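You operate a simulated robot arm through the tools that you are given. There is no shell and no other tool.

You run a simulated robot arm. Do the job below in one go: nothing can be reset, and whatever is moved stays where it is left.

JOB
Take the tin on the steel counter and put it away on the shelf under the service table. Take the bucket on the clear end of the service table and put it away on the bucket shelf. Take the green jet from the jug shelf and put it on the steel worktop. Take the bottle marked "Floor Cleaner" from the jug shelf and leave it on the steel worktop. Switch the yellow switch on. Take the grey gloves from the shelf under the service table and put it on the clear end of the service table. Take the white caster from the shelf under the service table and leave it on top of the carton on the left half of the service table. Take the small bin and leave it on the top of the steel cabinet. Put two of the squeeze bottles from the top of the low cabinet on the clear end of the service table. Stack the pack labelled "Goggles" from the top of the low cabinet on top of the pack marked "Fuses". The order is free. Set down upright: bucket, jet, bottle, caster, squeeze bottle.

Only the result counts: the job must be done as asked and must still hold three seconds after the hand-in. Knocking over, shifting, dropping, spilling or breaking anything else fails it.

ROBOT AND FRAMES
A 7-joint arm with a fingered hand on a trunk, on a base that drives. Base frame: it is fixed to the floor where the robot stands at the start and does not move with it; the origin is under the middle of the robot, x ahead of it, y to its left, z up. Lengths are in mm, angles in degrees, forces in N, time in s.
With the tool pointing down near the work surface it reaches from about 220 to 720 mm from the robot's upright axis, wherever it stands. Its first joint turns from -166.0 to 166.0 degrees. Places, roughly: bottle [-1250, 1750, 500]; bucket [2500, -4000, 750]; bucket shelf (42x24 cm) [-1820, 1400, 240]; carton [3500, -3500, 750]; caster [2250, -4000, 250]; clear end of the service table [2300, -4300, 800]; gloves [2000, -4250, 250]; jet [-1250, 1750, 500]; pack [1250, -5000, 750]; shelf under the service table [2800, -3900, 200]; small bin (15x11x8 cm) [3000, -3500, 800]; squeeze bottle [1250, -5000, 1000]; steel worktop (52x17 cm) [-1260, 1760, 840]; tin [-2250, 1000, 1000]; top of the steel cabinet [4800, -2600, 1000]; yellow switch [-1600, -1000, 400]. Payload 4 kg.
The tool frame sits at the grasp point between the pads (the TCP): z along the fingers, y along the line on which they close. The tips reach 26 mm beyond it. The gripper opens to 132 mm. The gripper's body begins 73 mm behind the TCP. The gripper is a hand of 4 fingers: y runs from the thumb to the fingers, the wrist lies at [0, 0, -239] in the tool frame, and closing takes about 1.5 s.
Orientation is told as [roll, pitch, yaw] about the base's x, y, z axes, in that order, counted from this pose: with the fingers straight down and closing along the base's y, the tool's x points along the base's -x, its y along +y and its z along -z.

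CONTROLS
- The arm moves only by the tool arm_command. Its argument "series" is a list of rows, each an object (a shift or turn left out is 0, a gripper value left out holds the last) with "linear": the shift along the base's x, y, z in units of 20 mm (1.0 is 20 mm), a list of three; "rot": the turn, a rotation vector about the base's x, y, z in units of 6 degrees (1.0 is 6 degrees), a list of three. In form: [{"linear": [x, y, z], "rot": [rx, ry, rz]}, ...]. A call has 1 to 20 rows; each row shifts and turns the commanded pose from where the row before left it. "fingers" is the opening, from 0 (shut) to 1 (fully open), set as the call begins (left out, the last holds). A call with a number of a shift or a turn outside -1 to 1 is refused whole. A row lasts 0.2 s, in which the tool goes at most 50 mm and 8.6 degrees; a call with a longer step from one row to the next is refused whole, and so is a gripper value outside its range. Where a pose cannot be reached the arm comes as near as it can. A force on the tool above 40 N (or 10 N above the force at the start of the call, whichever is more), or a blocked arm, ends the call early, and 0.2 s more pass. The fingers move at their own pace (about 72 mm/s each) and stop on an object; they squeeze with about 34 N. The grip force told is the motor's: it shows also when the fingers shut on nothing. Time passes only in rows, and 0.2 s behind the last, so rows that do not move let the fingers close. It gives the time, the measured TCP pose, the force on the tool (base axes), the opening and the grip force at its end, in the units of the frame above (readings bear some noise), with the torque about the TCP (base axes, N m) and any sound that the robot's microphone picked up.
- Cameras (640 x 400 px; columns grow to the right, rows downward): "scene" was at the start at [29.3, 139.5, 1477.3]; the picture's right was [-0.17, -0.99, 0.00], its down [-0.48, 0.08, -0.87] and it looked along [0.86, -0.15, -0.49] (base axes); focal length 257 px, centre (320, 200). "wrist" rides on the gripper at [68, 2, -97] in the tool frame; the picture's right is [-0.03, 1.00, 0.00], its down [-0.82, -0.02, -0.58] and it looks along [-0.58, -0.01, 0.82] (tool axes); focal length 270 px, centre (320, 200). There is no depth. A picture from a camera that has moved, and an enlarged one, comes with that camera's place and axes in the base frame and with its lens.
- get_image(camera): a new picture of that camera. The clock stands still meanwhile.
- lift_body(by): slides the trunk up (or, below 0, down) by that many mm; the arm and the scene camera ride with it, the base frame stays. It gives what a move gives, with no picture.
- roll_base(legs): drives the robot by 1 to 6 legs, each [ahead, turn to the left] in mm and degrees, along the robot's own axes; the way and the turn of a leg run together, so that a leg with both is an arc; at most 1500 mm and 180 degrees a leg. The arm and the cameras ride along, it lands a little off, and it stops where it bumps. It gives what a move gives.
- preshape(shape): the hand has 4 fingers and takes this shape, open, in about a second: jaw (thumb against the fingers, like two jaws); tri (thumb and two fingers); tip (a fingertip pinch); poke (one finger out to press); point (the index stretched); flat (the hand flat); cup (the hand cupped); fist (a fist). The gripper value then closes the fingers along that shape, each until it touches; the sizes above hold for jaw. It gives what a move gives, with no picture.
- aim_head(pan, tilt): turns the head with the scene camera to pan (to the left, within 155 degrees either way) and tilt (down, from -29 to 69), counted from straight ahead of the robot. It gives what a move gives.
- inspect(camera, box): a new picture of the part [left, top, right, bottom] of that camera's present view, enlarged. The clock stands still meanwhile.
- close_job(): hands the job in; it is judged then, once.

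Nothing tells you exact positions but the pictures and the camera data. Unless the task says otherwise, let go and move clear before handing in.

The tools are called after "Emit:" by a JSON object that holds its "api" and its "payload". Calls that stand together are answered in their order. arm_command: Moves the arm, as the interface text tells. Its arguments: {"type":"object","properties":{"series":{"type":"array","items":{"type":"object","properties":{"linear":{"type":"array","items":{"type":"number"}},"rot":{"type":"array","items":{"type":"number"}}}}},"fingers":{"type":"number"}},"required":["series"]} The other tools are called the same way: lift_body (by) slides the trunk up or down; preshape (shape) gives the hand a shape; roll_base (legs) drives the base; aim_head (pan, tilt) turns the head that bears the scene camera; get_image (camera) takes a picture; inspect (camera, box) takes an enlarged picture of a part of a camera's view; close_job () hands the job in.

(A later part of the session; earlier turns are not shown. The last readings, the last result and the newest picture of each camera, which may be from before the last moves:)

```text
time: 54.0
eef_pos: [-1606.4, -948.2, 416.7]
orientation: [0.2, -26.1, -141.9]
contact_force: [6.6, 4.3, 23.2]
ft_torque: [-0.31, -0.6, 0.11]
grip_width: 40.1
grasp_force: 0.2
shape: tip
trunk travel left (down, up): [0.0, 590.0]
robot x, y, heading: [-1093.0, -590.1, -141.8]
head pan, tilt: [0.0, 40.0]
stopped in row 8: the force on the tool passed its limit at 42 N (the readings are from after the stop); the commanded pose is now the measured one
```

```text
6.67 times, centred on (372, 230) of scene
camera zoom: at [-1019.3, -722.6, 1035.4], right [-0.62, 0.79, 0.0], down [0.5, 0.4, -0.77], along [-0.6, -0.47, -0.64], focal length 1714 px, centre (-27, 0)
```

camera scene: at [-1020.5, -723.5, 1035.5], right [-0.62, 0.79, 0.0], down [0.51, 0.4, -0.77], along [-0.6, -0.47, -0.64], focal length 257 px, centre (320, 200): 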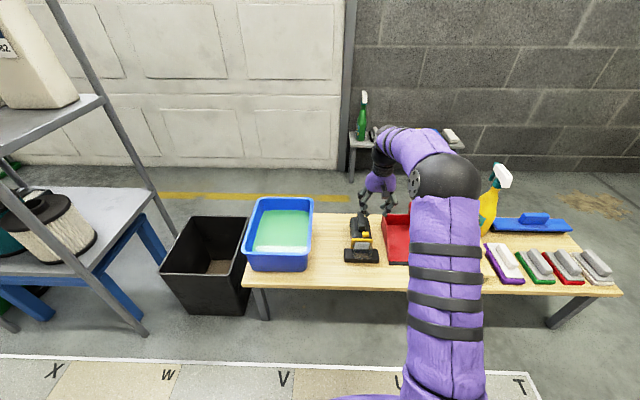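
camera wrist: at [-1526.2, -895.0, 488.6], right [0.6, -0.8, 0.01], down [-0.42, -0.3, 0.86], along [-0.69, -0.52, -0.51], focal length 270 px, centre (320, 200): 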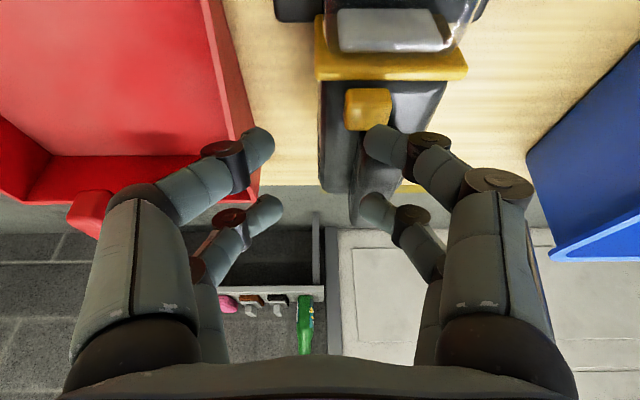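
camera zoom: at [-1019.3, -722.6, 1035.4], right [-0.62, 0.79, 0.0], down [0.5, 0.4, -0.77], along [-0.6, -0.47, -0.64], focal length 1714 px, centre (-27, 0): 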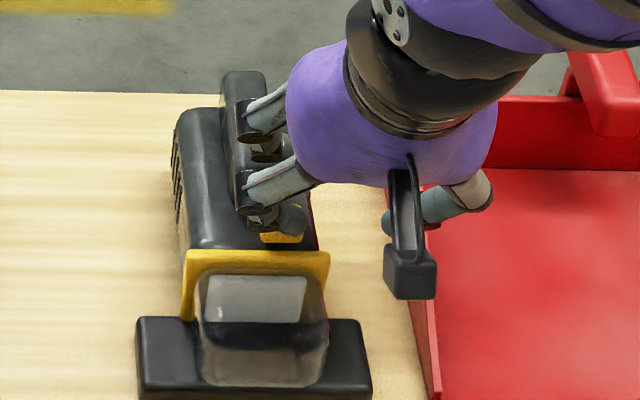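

Emit:
{"api": "arm_command", "payload": {"series": [{"linear": [0, 0, 1]}, {"linear": [0.5, 0.4, 1]}, {"linear": [0.7, 0.5, 1]}, {"linear": [0.7, 0.5, 1]}, {"linear": [0.7, 0.5, 1]}, {}]}}

Emit:
{"api": "inspect", "payload": {"camera": "wrist", "box": [200, 0, 480, 180]}}

Emit:
{"api": "inspect", "payload": {"camera": "scene", "box": [340, 200, 404, 260]}}

```text
time: 55.4
eef_pos: [-1554.4, -910.4, 514.3]
orientation: [0.2, -25.7, -141.8]
contact_force: [0.0, -0.1, 0.4]
ft_torque: [0.01, -0.01, 0.0]
grip_width: 39.9
grasp_force: 0.0
shape: tip
trunk travel left (down, up): [0.0, 590.0]
robot x, y, heading: [-1094.9, -590.5, -141.8]
head pan, tilt: [0.0, 40.0]
```

```text
2.22 times, centred on (340, 90) of wrist
camera zoom: at [-1473.4, -847.9, 571.8], right [0.6, -0.8, 0.01], down [-0.4, -0.28, 0.87], along [-0.69, -0.53, -0.49], focal length 601 px, centre (276, 444)
```

zoom: 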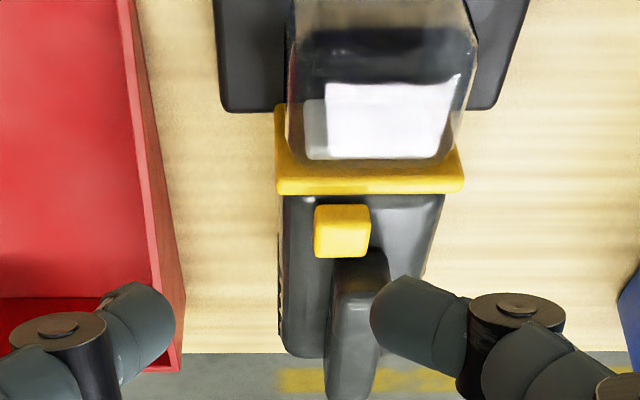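

```text
6.67 times, centred on (372, 230) of scene
camera zoom: at [-1020.4, -723.5, 1035.4], right [-0.62, 0.79, 0.0], down [0.51, 0.4, -0.77], along [-0.6, -0.47, -0.64], focal length 1714 px, centre (-27, 0)
```

zoom: 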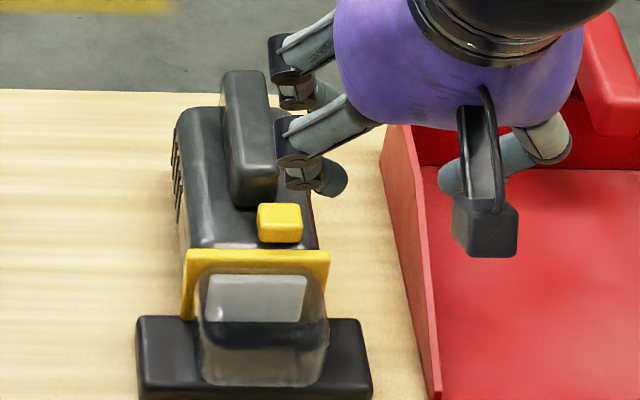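

Pressing down does nothing, and the block sits off-centre with free room only to the side, so it seems to be a sideways slider. I tilt the hand more and set the left finger beside it to push it across.

Emit:
{"api": "arm_command", "payload": {"series": [{"linear": [-0.184, -0.68, 0], "rot": [-0.4, 0.512, 0]}, {"linear": [-0.184, -0.68, 0], "rot": [-0.4, 0.512, 0]}, {"linear": [-0.184, -0.68, 0], "rot": [-0.4, 0.512, 0]}, {"linear": [-0.184, -0.68, 0], "rot": [-0.4, 0.512, 0]}, {"linear": [-0.184, -0.68, 0], "rot": [-0.4, 0.512, 0]}, {"linear": [0, 0, -0.8]}, {"linear": [0, 0, -0.8]}, {"linear": [0, 0, -0.8]}, {"linear": [0, 0, -0.8]}, {}], "fingers": 0.6}}

Emit:
{"api": "get_image", "payload": {"camera": "wrist"}}

Emit:
{"api": "inspect", "payload": {"camera": "scene", "box": [340, 200, 404, 260]}}

```text
time: 57.6
eef_pos: [-1573.7, -977.3, 450.8]
orientation: [0.1, -45.2, -141.7]
contact_force: [0.8, 0.5, -0.1]
ft_torque: [-0.03, -0.02, -0.02]
grip_width: 78.7
grasp_force: 0.1
shape: tip
trunk travel left (down, up): [0.0, 590.0]
robot x, y, heading: [-1095.9, -589.5, -142.1]
head pan, tilt: [0.0, 40.0]
```

```text
taken
camera wrist: at [-1480.3, -906.6, 469.8], right [0.61, -0.8, 0.02], down [-0.14, -0.08, 0.99], along [-0.78, -0.6, -0.17], focal length 270 px, centre (320, 200)
```

wrist: 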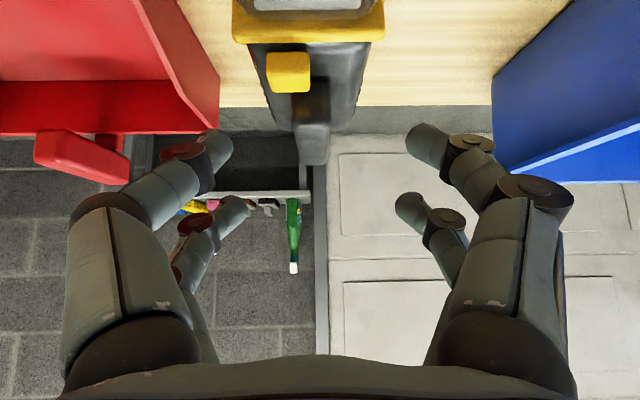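

```text
6.67 times, centred on (372, 230) of scene
camera zoom: at [-1020.4, -723.5, 1035.4], right [-0.62, 0.79, 0.0], down [0.51, 0.4, -0.77], along [-0.6, -0.47, -0.64], focal length 1714 px, centre (-27, 0)
```

zoom: 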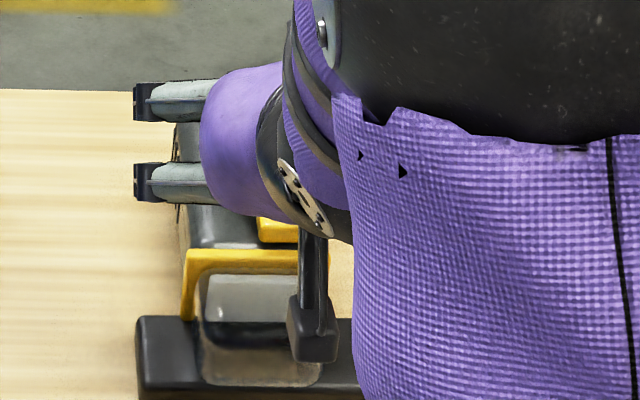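

Emit:
{"api": "arm_command", "payload": {"series": [{"linear": [-0.16, -0.12, -0.6]}, {"linear": [0, 0, -0.6]}, {"linear": [0, 0, -0.5]}, {}]}}

Emit:
{"api": "inspect", "payload": {"camera": "wrist", "box": [160, 30, 400, 180]}}

```text
time: 58.6
eef_pos: [-1576.5, -981.0, 415.6]
orientation: [0.1, -45.1, -141.7]
contact_force: [0.1, 0.2, 0.4]
ft_torque: [0.01, 0.01, 0.01]
grip_width: 78.9
grasp_force: 0.0
shape: tip
trunk travel left (down, up): [0.0, 590.0]
robot x, y, heading: [-1094.8, -590.2, -141.9]
head pan, tilt: [0.0, 40.0]
```

```text
2.67 times, centred on (280, 105) of wrist
camera zoom: at [-1483.8, -909.3, 435.7], right [0.61, -0.8, 0.02], down [-0.14, -0.08, 0.99], along [-0.78, -0.6, -0.17], focal length 721 px, centre (427, 453)
```

zoom: 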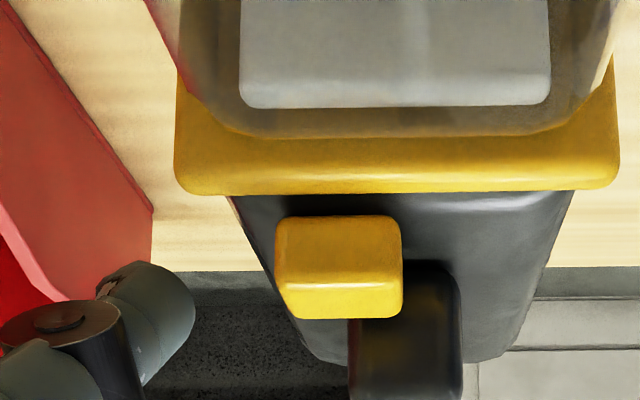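

Emit:
{"api": "arm_command", "payload": {"series": [{"linear": [-0.08, -0.06, -0.1]}, {"linear": [0.154, -0.197, 0]}, {"linear": [0.154, -0.197, 0]}, {"linear": [0.154, -0.197, 0]}, {"linear": [0.154, -0.197, 0]}, {"linear": [0.154, -0.197, 0]}, {}]}}

Emit:
{"api": "inspect", "payload": {"camera": "wrist", "box": [160, 30, 400, 180]}}

```text
time: 60.2
eef_pos: [-1562.8, -1002.7, 413.6]
orientation: [0.2, -45.3, -141.8]
contact_force: [-0.4, 0.4, -0.3]
ft_torque: [0.01, 0.02, 0.02]
grip_width: 79.3
grasp_force: 0.0
shape: tip
trunk travel left (down, up): [0.0, 590.0]
robot x, y, heading: [-1094.1, -592.7, -142.0]
head pan, tilt: [0.0, 40.0]
```

```text
2.67 times, centred on (280, 105) of wrist
camera zoom: at [-1470.5, -930.5, 433.4], right [0.61, -0.8, 0.02], down [-0.14, -0.08, 0.99], along [-0.78, -0.6, -0.17], focal length 721 px, centre (427, 453)
```

zoom: 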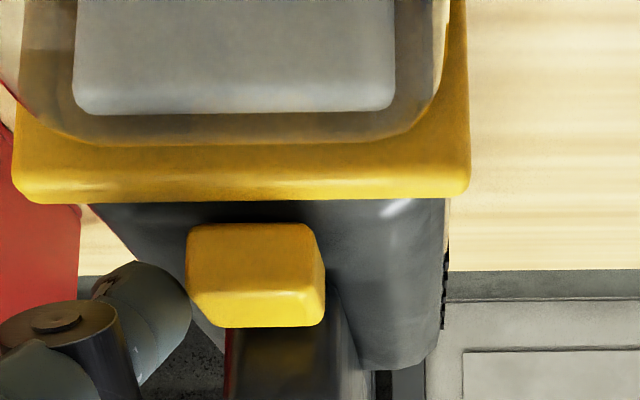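

Emit:
{"api": "arm_command", "payload": {"series": [{"linear": [0.123, -0.158, 0]}, {"linear": [0.123, -0.158, 0]}, {"linear": [0.123, -0.158, 0]}, {}]}}

Emit:
{"api": "inspect", "payload": {"camera": "wrist", "box": [160, 30, 400, 180]}}

```text
time: 61.2
eef_pos: [-1554.2, -1011.7, 413.8]
orientation: [0.1, -45.2, -141.7]
contact_force: [-0.1, 0.0, -0.6]
ft_torque: [-0.02, -0.01, -0.02]
grip_width: 79.2
grasp_force: 0.1
shape: tip
trunk travel left (down, up): [0.0, 590.0]
robot x, y, heading: [-1095.4, -589.6, -141.8]
head pan, tilt: [0.0, 40.0]
heard: click
```

```text
2.67 times, centred on (280, 105) of wrist
camera zoom: at [-1462.1, -940.6, 433.1], right [0.61, -0.8, 0.02], down [-0.14, -0.08, 0.99], along [-0.78, -0.6, -0.17], focal length 721 px, centre (427, 453)
```

zoom: 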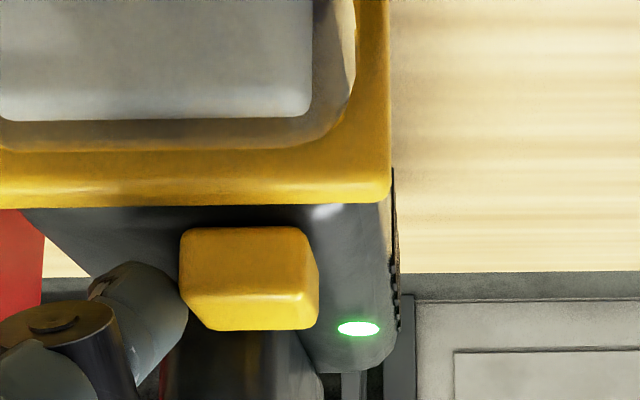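

A click was heard and a green light came on: the switch is on. I back off sideways, then up, and level the hand.

Emit:
{"api": "arm_command", "payload": {"series": [{"linear": [-0.25, 0.31, 0]}, {"linear": [-0.25, 0.31, 0]}, {"linear": [0, 0, 0.8]}, {"linear": [0, 0, 1]}, {"linear": [0.3, 0.2, 1]}, {"linear": [0.6, 0.4, 1], "rot": [0.5, -0.63, 0]}, {"linear": [0.8, 0.6, 1], "rot": [0.5, -0.63, 0]}, {"linear": [0.8, 0.6, 1], "rot": [0.5, -0.63, 0]}, {"linear": [0.8, 0.6, 1], "rot": [0.5, -0.63, 0]}, {"linear": [0.8, 0.6, 1], "rot": [0.5, -0.63, 0]}, {"linear": [0.8, 0.6, 1], "rot": [0.5, -0.63, 0]}, {"linear": [0.8, 0.6, 1], "rot": [0.5, -0.63, 0]}, {"linear": [0.8, 0.6, 1], "rot": [0.5, -0.63, 0]}, {"linear": [0.8, 0.6, 1], "rot": [0.5, -0.63, 0]}, {"linear": [0.8, 0.6, 0]}, {"linear": [0.8, 0.6, 0]}], "fingers": 1}}

Emit:
{"api": "lift_body", "payload": {"by": 425}}

Emit:
{"api": "inspect", "payload": {"camera": "scene", "box": [280, 200, 440, 300]}}

Emit:
{"api": "get_image", "payload": {"camera": "wrist"}}

```text
time: 64.6
eef_pos: [-1386.5, -866.4, 650.9]
orientation: [0.0, -1.8, -141.7]
contact_force: [-0.1, 0.1, -0.3]
ft_torque: [-0.01, 0.0, -0.02]
grip_width: 131.8
grasp_force: 0.1
shape: tip
trunk travel left (down, up): [0.0, 590.0]
robot x, y, heading: [-1091.7, -591.7, -141.9]
head pan, tilt: [0.0, 40.0]
```

```text
refused: 425 is not a number from -400 to 400
```

```text
4.00 times, centred on (360, 250) of scene
camera zoom: at [-1020.5, -723.5, 1035.4], right [-0.62, 0.79, 0.0], down [0.51, 0.4, -0.77], along [-0.6, -0.47, -0.64], focal length 1029 px, centre (160, 0)
```

zoom: 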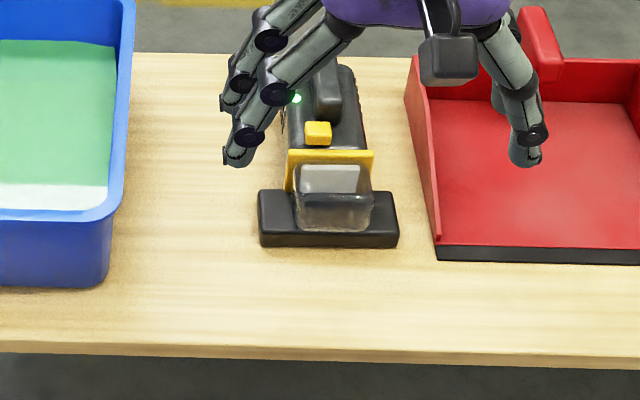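

```text
taken
camera wrist: at [-1329.9, -823.9, 744.5], right [0.6, -0.8, 0.0], down [-0.64, -0.48, 0.6], along [-0.48, -0.36, -0.8], focal length 270 px, centre (320, 200)
```

wrist: 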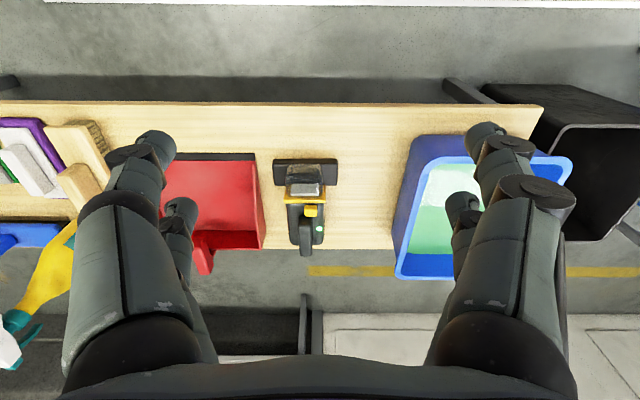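

The switch is on and the vacuum stands where it was. Next I go to the sink area for the jug shelf, keeping clear of the post at about [-1070, 507].

Emit:
{"api": "lift_body", "payload": {"by": 400}}

Emit:
{"api": "arm_command", "payload": {"series": [{"linear": [0.8, 0.6, 0], "rot": [0.18, -0.23, 0]}, {"linear": [0.8, 0.6, 0]}, {"linear": [0.8, 0.6, 0]}, {"linear": [0.6, 0.4, 0]}]}}

Emit:
{"api": "roll_base", "payload": {"legs": [[0, -159.4], [1404, 0], [0, 69.4]]}}

Emit:
{"api": "aim_head", "payload": {"pan": 0, "tilt": 25}}

Emit:
{"api": "get_image", "payload": {"camera": "scene"}}

```text
time: 68.4
eef_pos: [-1385.5, -868.2, 1048.7]
orientation: [0.0, -1.7, -141.7]
contact_force: [0.0, 0.2, 0.1]
ft_torque: [-0.03, 0.01, 0.02]
grip_width: 131.8
grasp_force: 0.1
shape: tip
trunk travel left (down, up): [-400.0, 190.0]
robot x, y, heading: [-1095.6, -585.0, -141.9]
head pan, tilt: [0.0, 40.0]
```

```text
time: 69.4
eef_pos: [-1325.7, -822.7, 1050.4]
orientation: [0.0, -0.1, -141.9]
contact_force: [0.3, 0.0, -0.3]
ft_torque: [0.0, -0.01, 0.01]
grip_width: 131.8
grasp_force: 0.0
shape: tip
trunk travel left (down, up): [-400.0, 190.0]
robot x, y, heading: [-1095.4, -590.2, -141.7]
head pan, tilt: [0.0, 40.0]
```

```text
time: 87.4
eef_pos: [-474.7, 814.4, 1050.7]
orientation: [-0.1, 0.1, 124.9]
contact_force: [0.1, -0.4, 0.3]
ft_torque: [0.05, 0.04, -0.01]
grip_width: 131.8
grasp_force: 0.1
shape: tip
trunk travel left (down, up): [-400.0, 190.0]
robot x, y, heading: [-256.8, 568.2, 124.8]
head pan, tilt: [0.0, 40.0]
```

```text
time: 88.2
eef_pos: [-474.7, 815.7, 1050.7]
orientation: [0.0, 0.0, 124.9]
contact_force: [-0.1, 0.5, 0.4]
ft_torque: [0.03, 0.0, 0.0]
grip_width: 131.7
grasp_force: 0.1
shape: tip
trunk travel left (down, up): [-400.0, 190.0]
robot x, y, heading: [-258.4, 567.9, 124.9]
head pan, tilt: [0.0, 25.0]
```

```text
taken
camera scene: at [-399.8, 512.2, 1458.7], right [0.82, 0.57, 0.0], down [0.24, -0.35, -0.91], along [-0.52, 0.74, -0.42], focal length 257 px, centre (320, 200)
```

scene: 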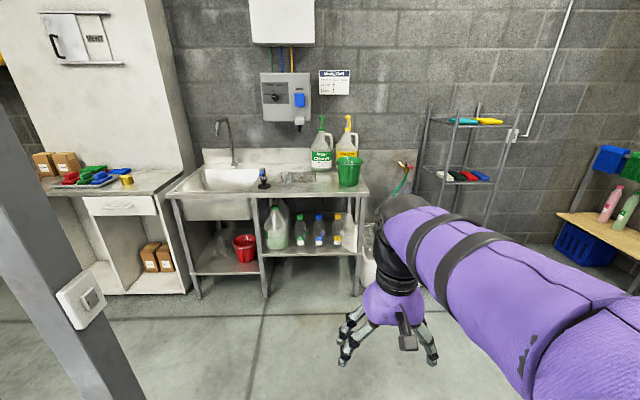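

I am in front of the sink counter. I zoom in on the jug shelf and the worktop.

Emit:
{"api": "inspect", "payload": {"camera": "scene", "box": [180, 190, 380, 290]}}

Emit:
{"api": "inspect", "payload": {"camera": "scene", "box": [230, 110, 390, 210]}}

Emit:
{"api": "inspect", "payload": {"camera": "scene", "box": [20, 130, 180, 230]}}

```text
3.20 times, centred on (280, 240) of scene
camera zoom: at [-399.8, 512.2, 1458.7], right [0.82, 0.57, 0.0], down [0.24, -0.35, -0.91], along [-0.52, 0.74, -0.42], focal length 823 px, centre (448, 72)
```

zoom: 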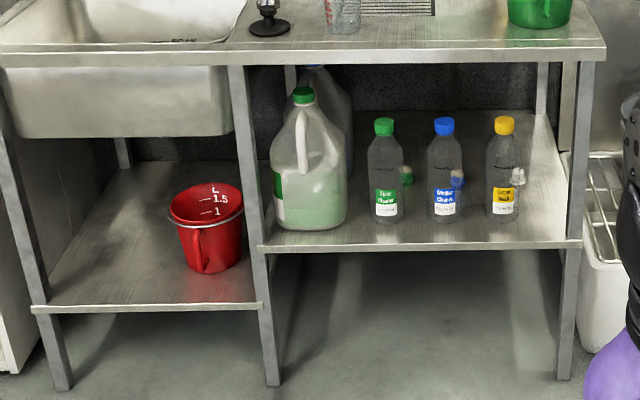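

```text
4.00 times, centred on (310, 160) of scene
camera zoom: at [-399.8, 512.2, 1458.7], right [0.82, 0.57, 0.0], down [0.24, -0.35, -0.91], along [-0.52, 0.74, -0.42], focal length 1029 px, centre (360, 360)
```

zoom: 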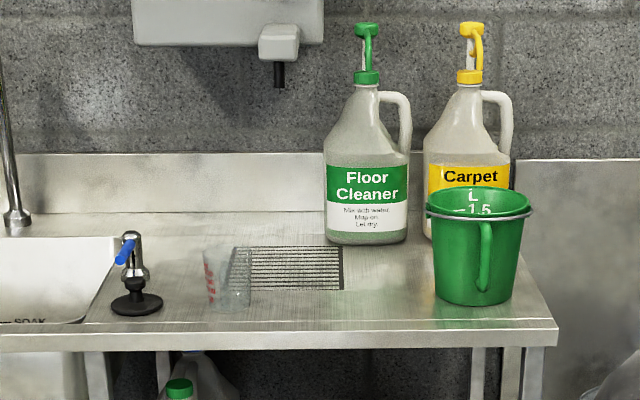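

```text
4.00 times, centred on (100, 180) of scene
camera zoom: at [-399.8, 512.2, 1458.7], right [0.82, 0.57, 0.0], down [0.24, -0.35, -0.91], along [-0.52, 0.74, -0.42], focal length 1029 px, centre (1200, 280)
```

zoom: 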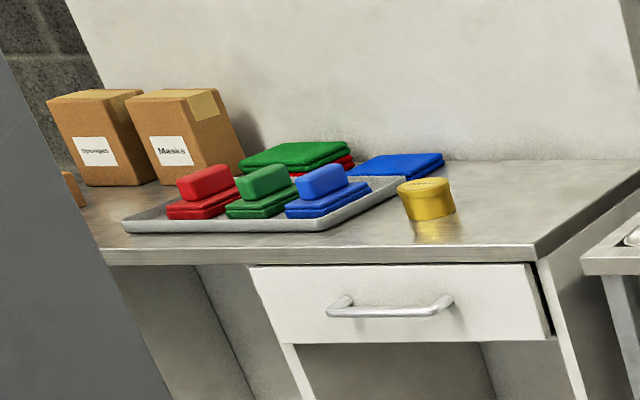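

The tin is the yellow can on the left counter; bottles and, behind them, small coloured nozzles ("jets") stand on the jug shelf (top at about z 380). I drive closer to the counter front.

Emit:
{"api": "roll_base", "payload": {"legs": [[0, 10.5], [820, 0], [0, -9]]}}

Emit:
{"api": "aim_head", "payload": {"pan": 20, "tilt": 45}}

Emit:
{"api": "get_image", "payload": {"camera": "scene"}}

Emit:
{"api": "get_image", "payload": {"camera": "wrist"}}

```text
time: 94.1
eef_pos: [-1071.4, 1404.8, 1050.2]
orientation: [0.0, -0.1, 125.8]
contact_force: [0.1, 0.4, 1.0]
ft_torque: [0.0, 0.02, 0.02]
grip_width: 132.0
grasp_force: 0.1
shape: tip
trunk travel left (down, up): [-400.0, 190.0]
robot x, y, heading: [-846.9, 1163.8, 125.7]
head pan, tilt: [0.0, 25.0]
```

```text
time: 94.9
eef_pos: [-1071.1, 1405.6, 1050.1]
orientation: [0.0, 0.0, 125.8]
contact_force: [-0.3, 0.2, -0.3]
ft_torque: [0.0, 0.0, -0.03]
grip_width: 131.8
grasp_force: 0.0
shape: tip
trunk travel left (down, up): [-400.0, 190.0]
robot x, y, heading: [-850.3, 1164.1, 125.6]
head pan, tilt: [20.0, 45.0]
```

```text
taken
camera scene: at [-1005.5, 1074.7, 1428.2], right [0.57, 0.82, 0.0], down [0.58, -0.4, -0.71], along [-0.58, 0.4, -0.71], focal length 257 px, centre (320, 200)
```

scene: 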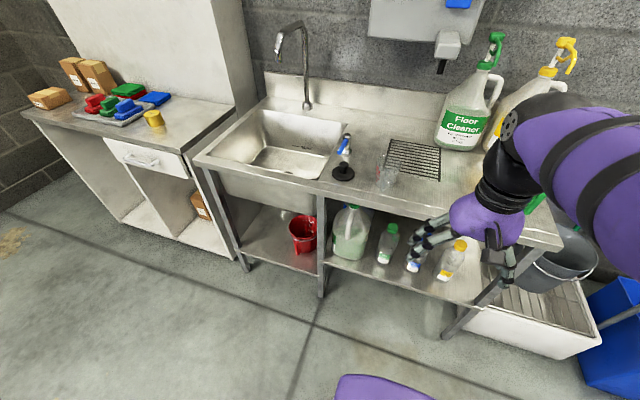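

```text
taken
camera wrist: at [-1033.7, 1348.9, 1146.8], right [-0.83, -0.56, 0.0], down [-0.46, 0.67, 0.58], along [-0.33, 0.48, -0.82], focal length 270 px, centre (320, 200)
```

wrist: 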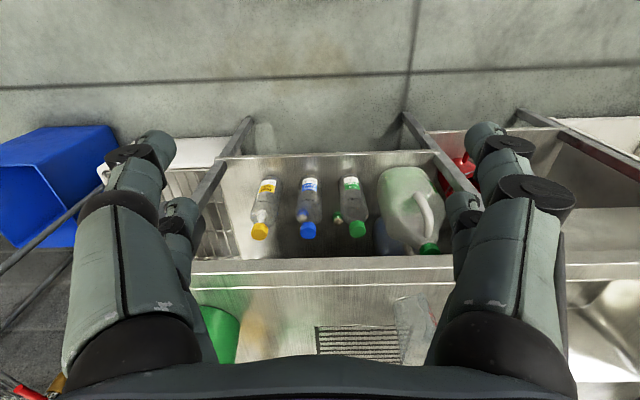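

Emit:
{"api": "inspect", "payload": {"camera": "wrist", "box": [220, 140, 460, 290]}}

Emit:
{"api": "inspect", "payload": {"camera": "scene", "box": [310, 180, 480, 300]}}

```text
2.67 times, centred on (340, 215) of wrist
camera zoom: at [-1033.7, 1348.9, 1146.8], right [-0.83, -0.56, 0.0], down [-0.46, 0.67, 0.58], along [-0.33, 0.48, -0.82], focal length 721 px, centre (267, 160)
```

zoom: 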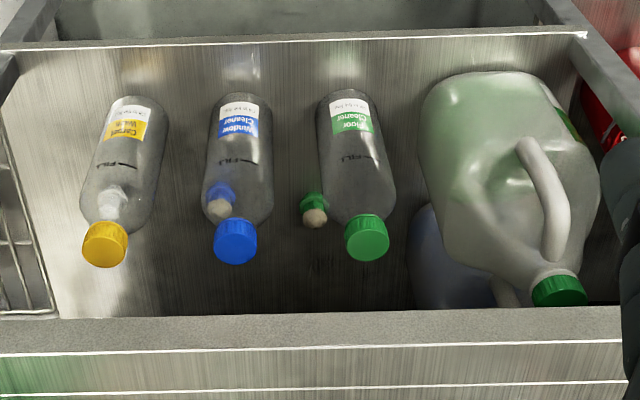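

```text
3.33 times, centred on (395, 240) of scene
camera zoom: at [-1005.5, 1074.7, 1428.2], right [0.57, 0.82, 0.0], down [0.58, -0.4, -0.71], along [-0.58, 0.4, -0.71], focal length 857 px, centre (70, 67)
```

zoom: 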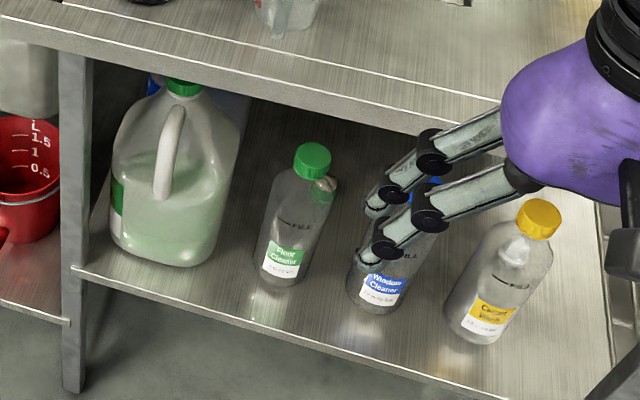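

The order on the shelf from left is Floor Cleaner, Window Cleaner, Carpet Wash, with the small green jet behind the Floor Cleaner. For work inside shelves I want the wrist camera on top, so I try turning the hand by 180°.

Emit:
{"api": "arm_command", "payload": {"series": [{"rot": [0, 0, 1]}, {"rot": [0, 0, 1]}, {"rot": [0, 0, 1]}, {"rot": [0, 0, 1]}, {"rot": [0, 0, 1]}, {"rot": [0, 0, 1]}, {"rot": [0, 0, 1]}, {"rot": [0, 0, 1]}, {"rot": [0, 0, 1]}, {"rot": [0, 0, 1]}, {"rot": [0, 0, 1]}, {"rot": [0, 0, 1]}, {"rot": [0, 0, 1]}, {"rot": [0, 0, 1]}, {"rot": [0, 0, 1]}, {}]}}

Emit:
{"api": "arm_command", "payload": {"series": [{"rot": [0, 0, 1]}, {"rot": [0, 0, 1]}, {"rot": [0, 0, 1]}, {"rot": [0, 0, 1]}, {"rot": [0, 0, 1]}, {"rot": [0, 0, 1]}, {"rot": [0, 0, 1]}, {"rot": [0, 0, 1]}, {"rot": [0, 0, 1]}, {"rot": [0, 0, 1]}, {"rot": [0, 0, 1]}, {"rot": [0, 0, 1]}, {"rot": [0, 0, 1]}, {"rot": [0, 0, 1]}, {"rot": [0, 0, 1]}, {}]}}

Emit:
{"api": "get_image", "payload": {"camera": "scene"}}

```text
time: 98.3
eef_pos: [-1072.2, 1406.2, 1049.1]
orientation: [0.0, 0.1, -144.1]
contact_force: [0.4, -0.5, 0.4]
ft_torque: [-0.03, -0.02, 0.0]
grip_width: 132.0
grasp_force: 0.1
shape: tip
trunk travel left (down, up): [-400.0, 190.0]
robot x, y, heading: [-848.2, 1165.9, 125.7]
head pan, tilt: [20.0, 45.0]
```

```text
time: 101.7
eef_pos: [-1076.8, 1370.5, 1034.3]
orientation: [0.1, 0.0, -54.2]
contact_force: [0.2, -0.5, -0.5]
ft_torque: [0.02, -0.02, 0.03]
grip_width: 131.5
grasp_force: 0.0
shape: tip
out of reach, approached as far as the arm can: row 14, 15
trunk travel left (down, up): [-400.0, 190.0]
robot x, y, heading: [-849.5, 1163.3, 125.6]
head pan, tilt: [20.0, 45.0]
```

```text
taken
camera scene: at [-1005.7, 1074.7, 1428.2], right [0.57, 0.82, 0.0], down [0.58, -0.4, -0.71], along [-0.58, 0.4, -0.71], focal length 257 px, centre (320, 200)
```

scene: 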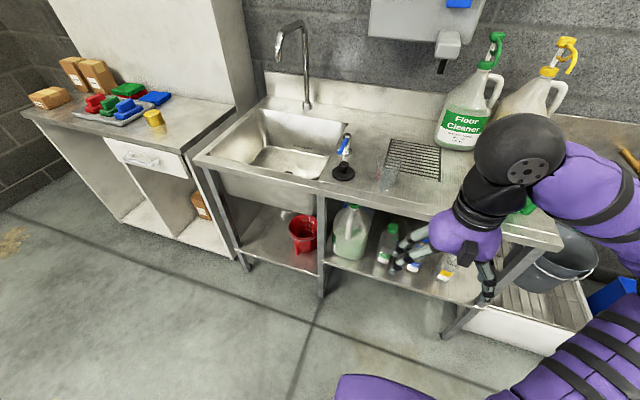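

Emit:
{"api": "arm_command", "payload": {"series": [{"rot": [0.812, 0.5835, 0]}, {"rot": [0.812, 0.5835, 0]}, {"rot": [0.812, 0.5835, 0]}, {"rot": [0.812, 0.5835, 0]}, {"rot": [0.812, 0.5835, 0]}, {"rot": [0.812, 0.5835, 0]}, {"rot": [0.812, 0.5835, 0]}, {"rot": [0.812, 0.5835, 0]}, {"rot": [0.812, 0.5835, 0]}, {"rot": [0.812, 0.5835, 0]}, {"rot": [0.812, 0.5835, 0]}, {"rot": [0.812, 0.5835, 0]}, {"rot": [0.812, 0.5835, 0]}, {}]}}

Emit:
{"api": "get_image", "payload": {"camera": "scene"}}

Emit:
{"api": "get_image", "payload": {"camera": "wrist"}}

```text
time: 104.7
eef_pos: [-1123.4, 1366.3, 1156.7]
orientation: [0.5, 77.9, -53.9]
contact_force: [0.5, -1.0, 1.1]
ft_torque: [0.01, 0.0, -0.01]
grip_width: 131.7
grasp_force: 0.0
shape: tip
out of reach, approached as far as the arm can: row 8, 9, 10, 11, 12, 13
trunk travel left (down, up): [-400.0, 190.0]
robot x, y, heading: [-849.5, 1163.5, 125.4]
head pan, tilt: [20.0, 45.0]
```

```text
taken
camera scene: at [-1005.6, 1074.5, 1428.2], right [0.57, 0.82, 0.0], down [0.58, -0.4, -0.71], along [-0.58, 0.4, -0.71], focal length 257 px, centre (320, 200)
```

scene: 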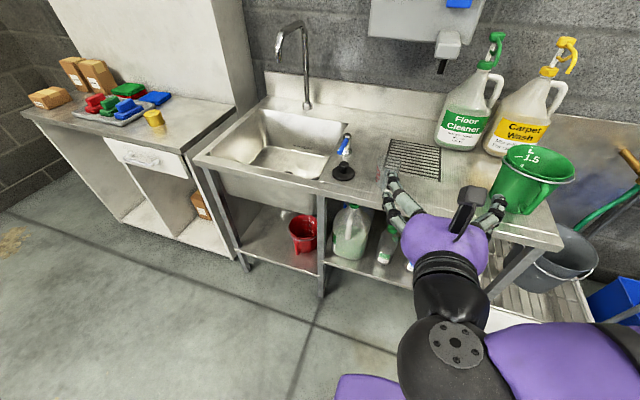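

```text
taken
camera wrist: at [-1075.8, 1301.6, 1243.8], right [0.82, 0.58, -0.02], down [0.41, -0.61, -0.68], along [-0.41, 0.54, -0.74], focal length 270 px, centre (320, 200)
```

wrist: 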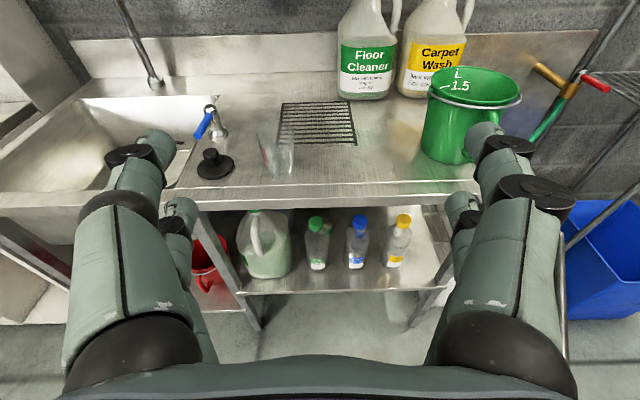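

The hand is now nearly horizontal with the camera above, and that works. I lower the trunk and bring the hand level in front of the Floor Cleaner bottle.

Emit:
{"api": "lift_body", "payload": {"by": -400}}

Emit:
{"api": "arm_command", "payload": {"series": [{"linear": [-0.5, 0.7, -0.3]}, {"linear": [-0.5, 0.7, -0.3]}, {"linear": [-0.5, 0.7, -0.3]}, {"linear": [-0.5, 0.7, -0.3]}, {"linear": [0, 0, -0.5]}, {}]}}

Emit:
{"api": "get_image", "payload": {"camera": "scene"}}

Emit:
{"api": "get_image", "payload": {"camera": "wrist"}}

```text
time: 108.5
eef_pos: [-1123.0, 1365.8, 756.0]
orientation: [0.5, 77.7, -53.8]
contact_force: [-0.2, -0.3, -0.1]
ft_torque: [0.01, -0.03, 0.01]
grip_width: 131.8
grasp_force: 0.0
shape: tip
trunk travel left (down, up): [0.0, 590.0]
robot x, y, heading: [-848.3, 1161.7, 125.7]
head pan, tilt: [20.0, 45.0]
```

```text
time: 110.0
eef_pos: [-1169.1, 1421.5, 732.7]
orientation: [0.6, 77.7, -53.8]
contact_force: [0.2, 0.6, 0.1]
ft_torque: [-0.03, -0.01, 0.0]
grip_width: 131.8
grasp_force: 0.1
shape: tip
out of reach, approached as far as the arm can: row 2, 5
trunk travel left (down, up): [0.0, 590.0]
robot x, y, heading: [-850.7, 1164.5, 125.3]
head pan, tilt: [20.0, 45.0]
```

```text
taken
camera scene: at [-1005.5, 1074.6, 1028.2], right [0.57, 0.82, 0.0], down [0.58, -0.4, -0.71], along [-0.58, 0.4, -0.71], focal length 257 px, centre (320, 200)
```

scene: 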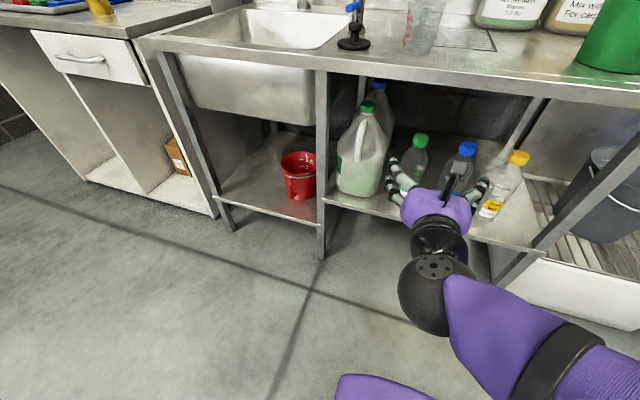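

```text
taken
camera wrist: at [-1122.3, 1358.2, 820.8], right [0.82, 0.58, -0.02], down [0.41, -0.61, -0.67], along [-0.4, 0.54, -0.74], focal length 270 px, centre (320, 200)
```

wrist: 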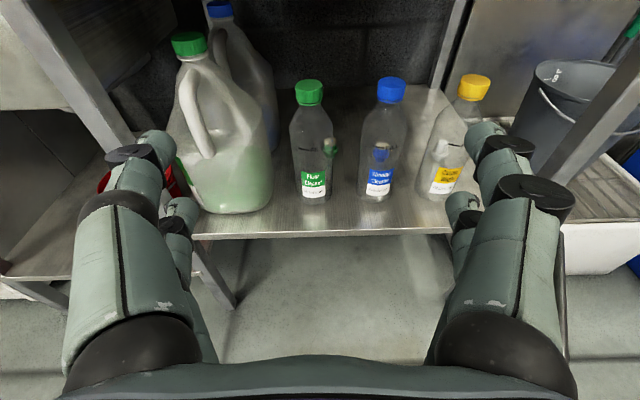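

Emit:
{"api": "arm_command", "payload": {"series": [{"linear": [-0.47, 0.5625, -0.935]}, {"linear": [-0.47, 0.5625, -0.935]}, {"linear": [-0.47, 0.5625, -0.935]}, {"linear": [-0.47, 0.5625, -0.935]}, {"linear": [-0.47, 0.5625, -0.935]}, {"linear": [-0.47, 0.5625, -0.935]}, {"linear": [-0.47, 0.5625, -0.935]}, {"linear": [-0.47, 0.5625, -0.935]}, {"linear": [-0.47, 0.5625, -0.935]}, {"linear": [-0.47, 0.5625, -0.935]}, {"linear": [-0.47, 0.5625, -0.935]}, {"linear": [-0.47, 0.5625, -0.935]}, {"linear": [-0.47, 0.5625, -0.935]}, {"linear": [-0.47, 0.5625, -0.935]}, {}], "fingers": 0.72}}

Emit:
{"api": "get_image", "payload": {"camera": "scene"}}

Emit:
{"api": "get_image", "payload": {"camera": "wrist"}}

```text
time: 113.2
eef_pos: [-1317.1, 1583.8, 489.4]
orientation: [0.4, 77.8, -53.9]
contact_force: [-0.4, -0.2, 0.2]
ft_torque: [0.01, 0.02, -0.01]
grip_width: 94.9
grasp_force: 0.1
shape: tip
out of reach, approached as far as the arm can: row 1, 2, 3, 5
trunk travel left (down, up): [0.0, 590.0]
robot x, y, heading: [-848.3, 1162.0, 125.6]
head pan, tilt: [20.0, 45.0]
```

```text
taken
camera scene: at [-1005.6, 1074.6, 1028.2], right [0.57, 0.82, 0.0], down [0.58, -0.4, -0.71], along [-0.58, 0.4, -0.71], focal length 257 px, centre (320, 200)
```

scene: 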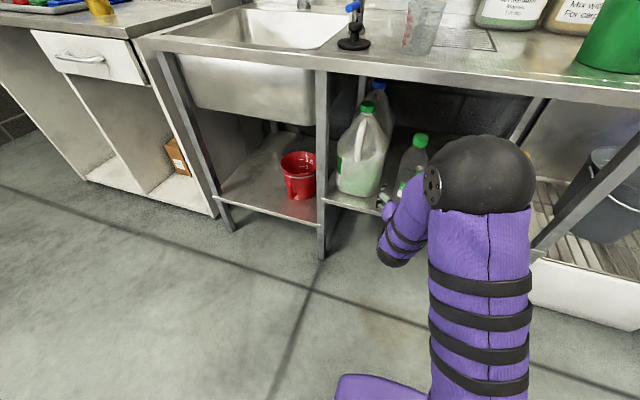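

```text
taken
camera wrist: at [-1270.2, 1520.1, 577.5], right [0.82, 0.58, -0.02], down [0.41, -0.61, -0.68], along [-0.41, 0.54, -0.74], focal length 270 px, centre (320, 200)
```

wrist: 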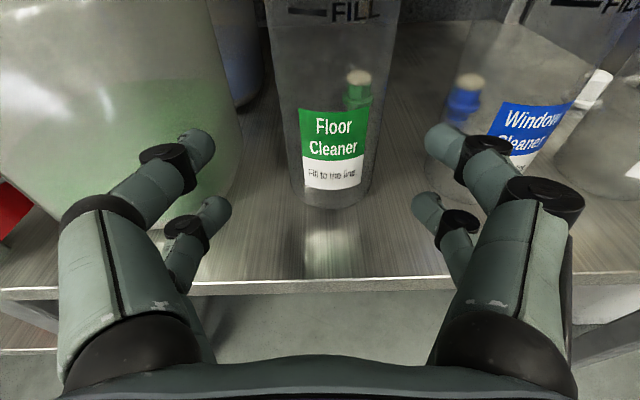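

The bottle is well in view, with about 45 mm to the jug on the left and 59 mm to the Window Cleaner. I lower a bit, narrow the fingers, and move straight in.

Emit:
{"api": "arm_command", "payload": {"series": [{"linear": [0.2, 0.145, -0.6]}, {"linear": [0.2, 0.145, -0.6]}, {"linear": [-0.558, 0.779, 0]}, {"linear": [-0.558, 0.779, 0]}, {"linear": [-0.558, 0.779, 0]}, {"linear": [-0.558, 0.779, 0]}, {}], "fingers": 0.67}}

Emit:
{"api": "get_image", "payload": {"camera": "wrist"}}

```text
time: 114.8
eef_pos: [-1353.3, 1650.7, 465.8]
orientation: [0.6, 77.8, -53.8]
contact_force: [-0.1, 0.8, 0.0]
ft_torque: [0.02, 0.01, -0.02]
grip_width: 89.1
grasp_force: 0.0
shape: tip
trunk travel left (down, up): [0.0, 590.0]
robot x, y, heading: [-847.0, 1164.3, 125.8]
head pan, tilt: [20.0, 45.0]
```

```text
taken
camera wrist: at [-1306.4, 1587.0, 552.9], right [0.82, 0.58, -0.02], down [0.41, -0.61, -0.68], along [-0.4, 0.54, -0.74], focal length 270 px, centre (320, 200)
```

wrist: 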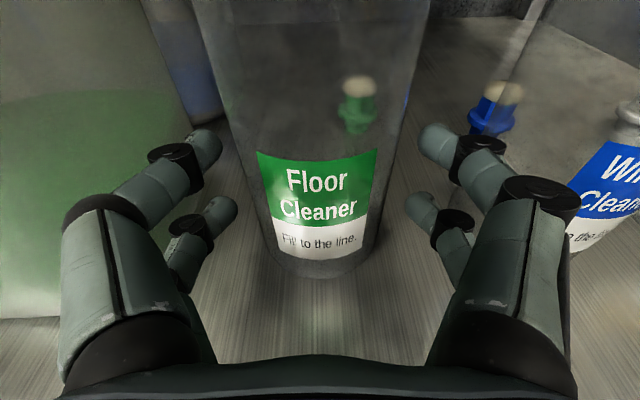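

Emit:
{"api": "arm_command", "payload": {"series": [{"linear": [-0.29, 0.406, 0]}, {"linear": [-0.29, 0.406, 0]}, {"linear": [-0.29, 0.406, 0]}, {"linear": [-0.29, 0.406, 0]}, {}]}}

Emit:
{"api": "get_image", "payload": {"camera": "wrist"}}

Emit:
{"api": "inspect", "payload": {"camera": "scene", "box": [300, 60, 460, 230]}}

```text
time: 116.0
eef_pos: [-1377.4, 1683.6, 464.7]
orientation: [0.4, 77.8, -53.8]
contact_force: [1.3, -0.4, 0.0]
ft_torque: [-0.02, -0.03, -0.03]
grip_width: 88.7
grasp_force: 0.0
shape: tip
trunk travel left (down, up): [0.0, 590.0]
robot x, y, heading: [-848.5, 1162.3, 125.4]
head pan, tilt: [20.0, 45.0]
```

```text
taken
camera wrist: at [-1330.3, 1620.1, 552.4], right [0.82, 0.58, -0.02], down [0.41, -0.61, -0.68], along [-0.4, 0.54, -0.74], focal length 270 px, centre (320, 200)
```

wrist: 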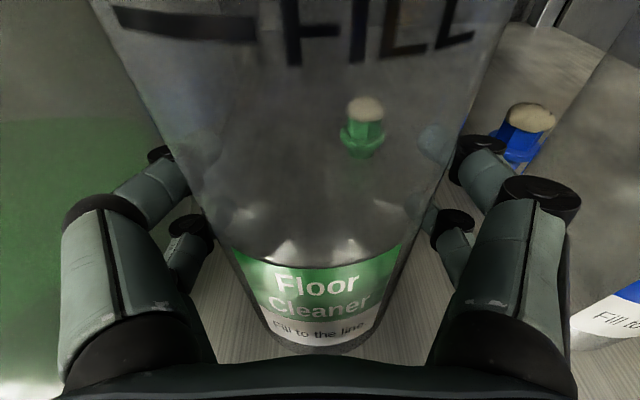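

```text
2.35 times, centred on (380, 145) of scene
camera zoom: at [-1005.6, 1074.7, 1028.2], right [0.57, 0.82, 0.0], down [0.58, -0.4, -0.71], along [-0.58, 0.4, -0.71], focal length 605 px, centre (179, 329)
```

zoom: 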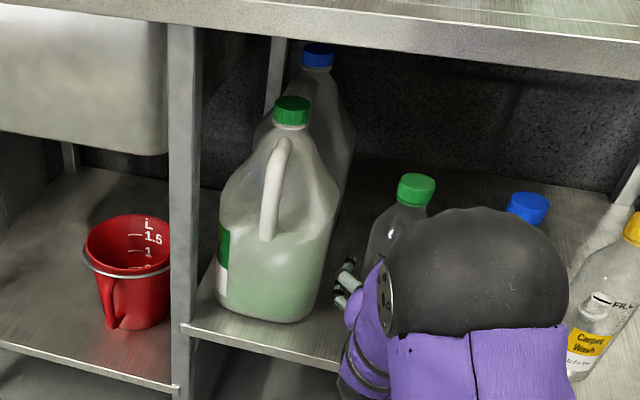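

Emit:
{"api": "arm_command", "payload": {"series": [{}, {}, {}, {}, {}, {}, {}, {}], "fingers": 0.3}}

Emit:
{"api": "get_image", "payload": {"camera": "wrist"}}

```text
time: 117.8
eef_pos: [-1376.8, 1683.4, 465.6]
orientation: [0.6, 77.8, -53.8]
contact_force: [-0.4, 1.2, 2.3]
ft_torque: [0.08, 0.06, 0.02]
grip_width: 36.3
grasp_force: 34.2
shape: tip
trunk travel left (down, up): [0.0, 590.0]
robot x, y, heading: [-844.6, 1165.7, 125.6]
head pan, tilt: [20.0, 45.0]
```

```text
taken
camera wrist: at [-1330.3, 1619.8, 552.7], right [0.82, 0.58, -0.02], down [0.41, -0.61, -0.68], along [-0.41, 0.54, -0.74], focal length 270 px, centre (320, 200)
```

wrist: 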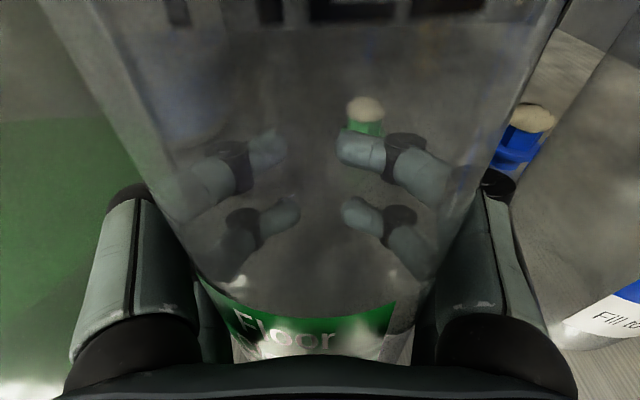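

The fingers wrap around the bottle with a firm grip. I lift it by 40 mm and check.

Emit:
{"api": "arm_command", "payload": {"series": [{"linear": [0, 0, 0.4]}, {"linear": [0, 0, 0.5]}, {"linear": [0, 0, 0.6]}, {"linear": [0, 0, 0.5]}, {}]}}

Emit:
{"api": "get_image", "payload": {"camera": "wrist"}}

Emit:
{"api": "inspect", "payload": {"camera": "scene", "box": [300, 60, 460, 230]}}

```text
time: 119.0
eef_pos: [-1378.1, 1683.3, 505.2]
orientation: [0.6, 77.8, -53.8]
contact_force: [-0.4, -0.2, -1.1]
ft_torque: [0.01, 0.0, 0.02]
grip_width: 36.3
grasp_force: 33.9
shape: tip
trunk travel left (down, up): [0.0, 590.0]
robot x, y, heading: [-845.4, 1162.5, 125.5]
head pan, tilt: [20.0, 45.0]
```

```text
taken
camera wrist: at [-1331.0, 1618.7, 593.1], right [0.82, 0.58, -0.02], down [0.41, -0.61, -0.68], along [-0.4, 0.54, -0.74], focal length 270 px, centre (320, 200)
```

wrist: 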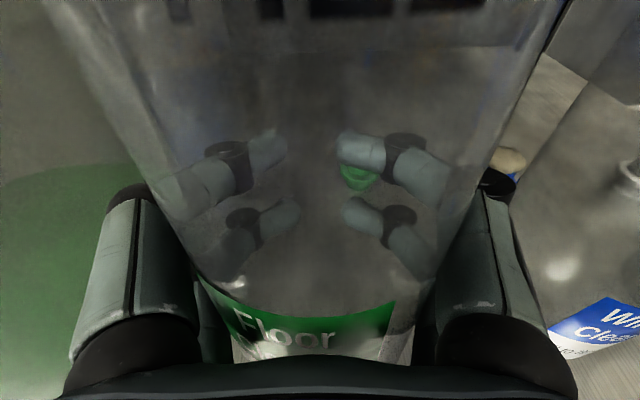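

```text
2.35 times, centred on (380, 145) of scene
camera zoom: at [-1005.6, 1074.7, 1028.2], right [0.57, 0.82, 0.0], down [0.58, -0.4, -0.71], along [-0.58, 0.4, -0.71], focal length 605 px, centre (179, 329)
```

zoom: 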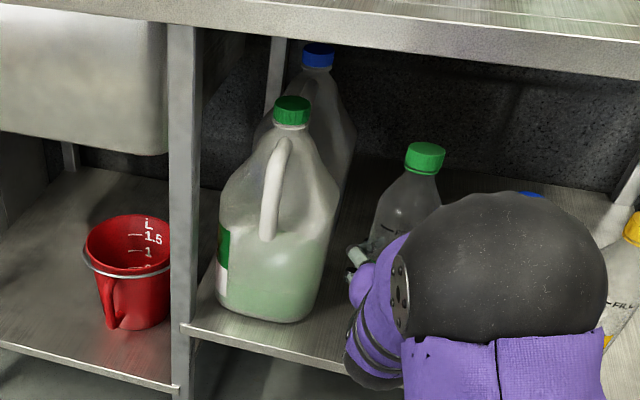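

The bottle is held upright. I pull it out of the shelf, raise it above the worktop, and look.

Emit:
{"api": "arm_command", "payload": {"series": [{"linear": [0.29, -0.4, 0]}, {"linear": [0.582, -0.813, 0]}, {"linear": [0.582, -0.813, 0]}, {"linear": [0.582, -0.813, 0]}, {"linear": [0.582, -0.813, 0]}, {"linear": [0.582, -0.813, 0]}, {"linear": [0.582, -0.813, 0]}, {"linear": [0.582, -0.813, 0]}, {"linear": [0.582, -0.813, 0]}, {}]}}

Emit:
{"api": "lift_body", "payload": {"by": 400}}

Emit:
{"api": "lift_body", "payload": {"by": 100}}

Emit:
{"api": "aim_head", "payload": {"pan": 0, "tilt": 40}}

Emit:
{"api": "get_image", "payload": {"camera": "scene"}}

Emit:
{"api": "get_image", "payload": {"camera": "wrist"}}

```text
time: 121.2
eef_pos: [-1280.0, 1544.7, 508.2]
orientation: [0.7, 77.7, -53.9]
contact_force: [0.8, 0.7, -0.9]
ft_torque: [-0.02, -0.02, 0.02]
grip_width: 36.5
grasp_force: 34.2
shape: tip
trunk travel left (down, up): [0.0, 590.0]
robot x, y, heading: [-851.7, 1166.1, 125.6]
head pan, tilt: [20.0, 45.0]
```

```text
time: 125.0
eef_pos: [-1279.7, 1545.9, 906.5]
orientation: [0.5, 77.8, -53.8]
contact_force: [0.1, 0.1, -0.3]
ft_torque: [0.02, 0.04, 0.01]
grip_width: 36.0
grasp_force: 34.6
shape: tip
trunk travel left (down, up): [-400.0, 190.0]
robot x, y, heading: [-845.8, 1164.7, 125.5]
head pan, tilt: [20.0, 45.0]
```

```text
time: 126.3
eef_pos: [-1279.5, 1545.4, 1006.8]
orientation: [0.6, 77.8, -53.9]
contact_force: [0.4, -0.5, -1.4]
ft_torque: [0.02, 0.0, -0.01]
grip_width: 36.2
grasp_force: 33.9
shape: tip
trunk travel left (down, up): [-500.0, 90.0]
robot x, y, heading: [-848.5, 1164.9, 125.4]
head pan, tilt: [20.0, 45.0]
```

```text
time: 127.1
eef_pos: [-1279.8, 1544.3, 1007.7]
orientation: [0.4, 77.8, -53.8]
contact_force: [-0.3, 0.1, 0.0]
ft_torque: [0.01, -0.01, 0.02]
grip_width: 36.1
grasp_force: 34.3
shape: tip
trunk travel left (down, up): [-500.0, 90.0]
robot x, y, heading: [-851.8, 1164.5, 125.5]
head pan, tilt: [0.0, 40.0]
```

```text
taken
camera scene: at [-988.1, 1097.8, 1535.4], right [0.81, 0.58, 0.0], down [0.37, -0.52, -0.77], along [-0.45, 0.62, -0.64], focal length 257 px, centre (320, 200)
```

scene: 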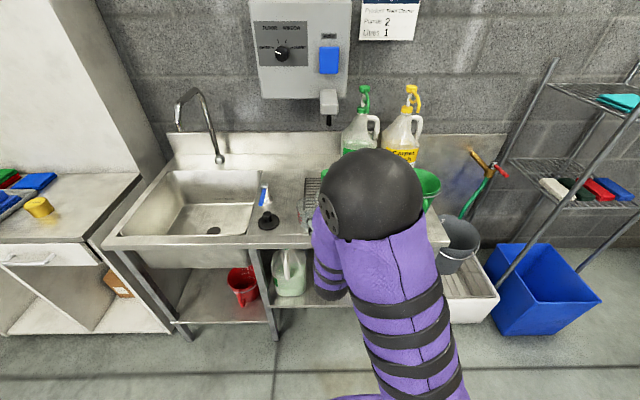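

```text
taken
camera wrist: at [-1232.5, 1481.1, 1094.4], right [0.82, 0.58, -0.02], down [0.41, -0.61, -0.68], along [-0.4, 0.54, -0.74], focal length 270 px, centre (320, 200)
```

wrist: 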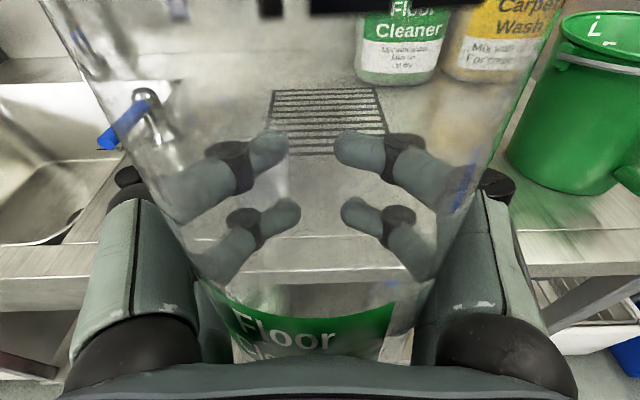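

Emit:
{"api": "arm_command", "payload": {"series": [{"linear": [0.78, 0.563, 0]}, {"linear": [0.78, 0.563, 0]}, {"linear": [0.78, 0.563, 0]}, {"linear": [-0.582, 0.813, 0]}, {"linear": [-0.582, 0.813, 0]}, {"linear": [-0.582, 0.813, 0]}, {"linear": [-0.582, 0.813, 0]}, {"linear": [-0.582, 0.813, 0]}, {"linear": [-0.582, 0.813, 0]}, {"linear": [-0.582, 0.813, 0]}, {"linear": [-0.582, 0.813, 0]}, {"linear": [0, 0, -1]}, {"linear": [0, 0, -1]}, {"linear": [0, 0, -0.75]}, {}]}}

Emit:
{"api": "get_image", "payload": {"camera": "wrist"}}

Emit:
{"api": "get_image", "payload": {"camera": "scene"}}

```text
time: 130.3
eef_pos: [-1324.7, 1713.2, 995.8]
orientation: [0.7, 77.7, -53.8]
contact_force: [-0.1, 0.4, -0.4]
ft_torque: [-0.01, 0.01, 0.03]
grip_width: 35.9
grasp_force: 33.9
shape: tip
out of reach, approached as far as the arm can: row 12, 13, 14
trunk travel left (down, up): [-500.0, 90.0]
robot x, y, heading: [-848.3, 1159.9, 125.3]
head pan, tilt: [0.0, 40.0]
```

```text
taken
camera wrist: at [-1276.6, 1649.4, 1082.2], right [0.82, 0.58, -0.02], down [0.41, -0.61, -0.67], along [-0.4, 0.54, -0.74], focal length 270 px, centre (320, 200)
```

wrist: 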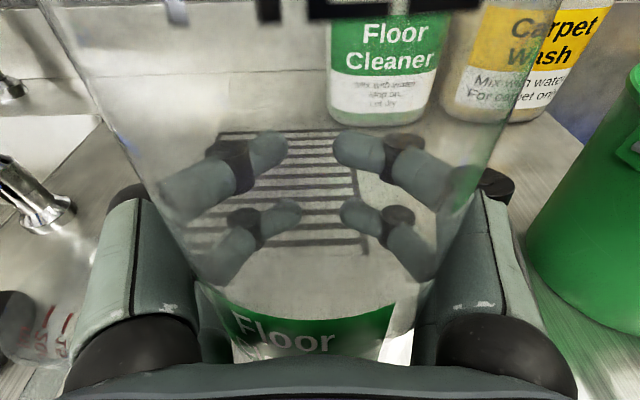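

```text
taken
camera scene: at [-987.9, 1098.2, 1535.5], right [0.81, 0.58, 0.0], down [0.37, -0.52, -0.77], along [-0.45, 0.62, -0.64], focal length 257 px, centre (320, 200)
```

scene: 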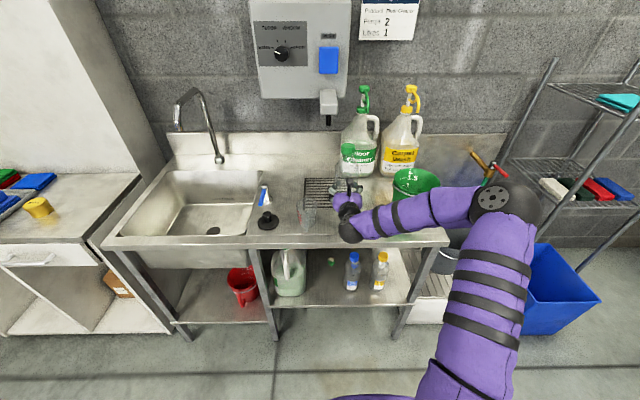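

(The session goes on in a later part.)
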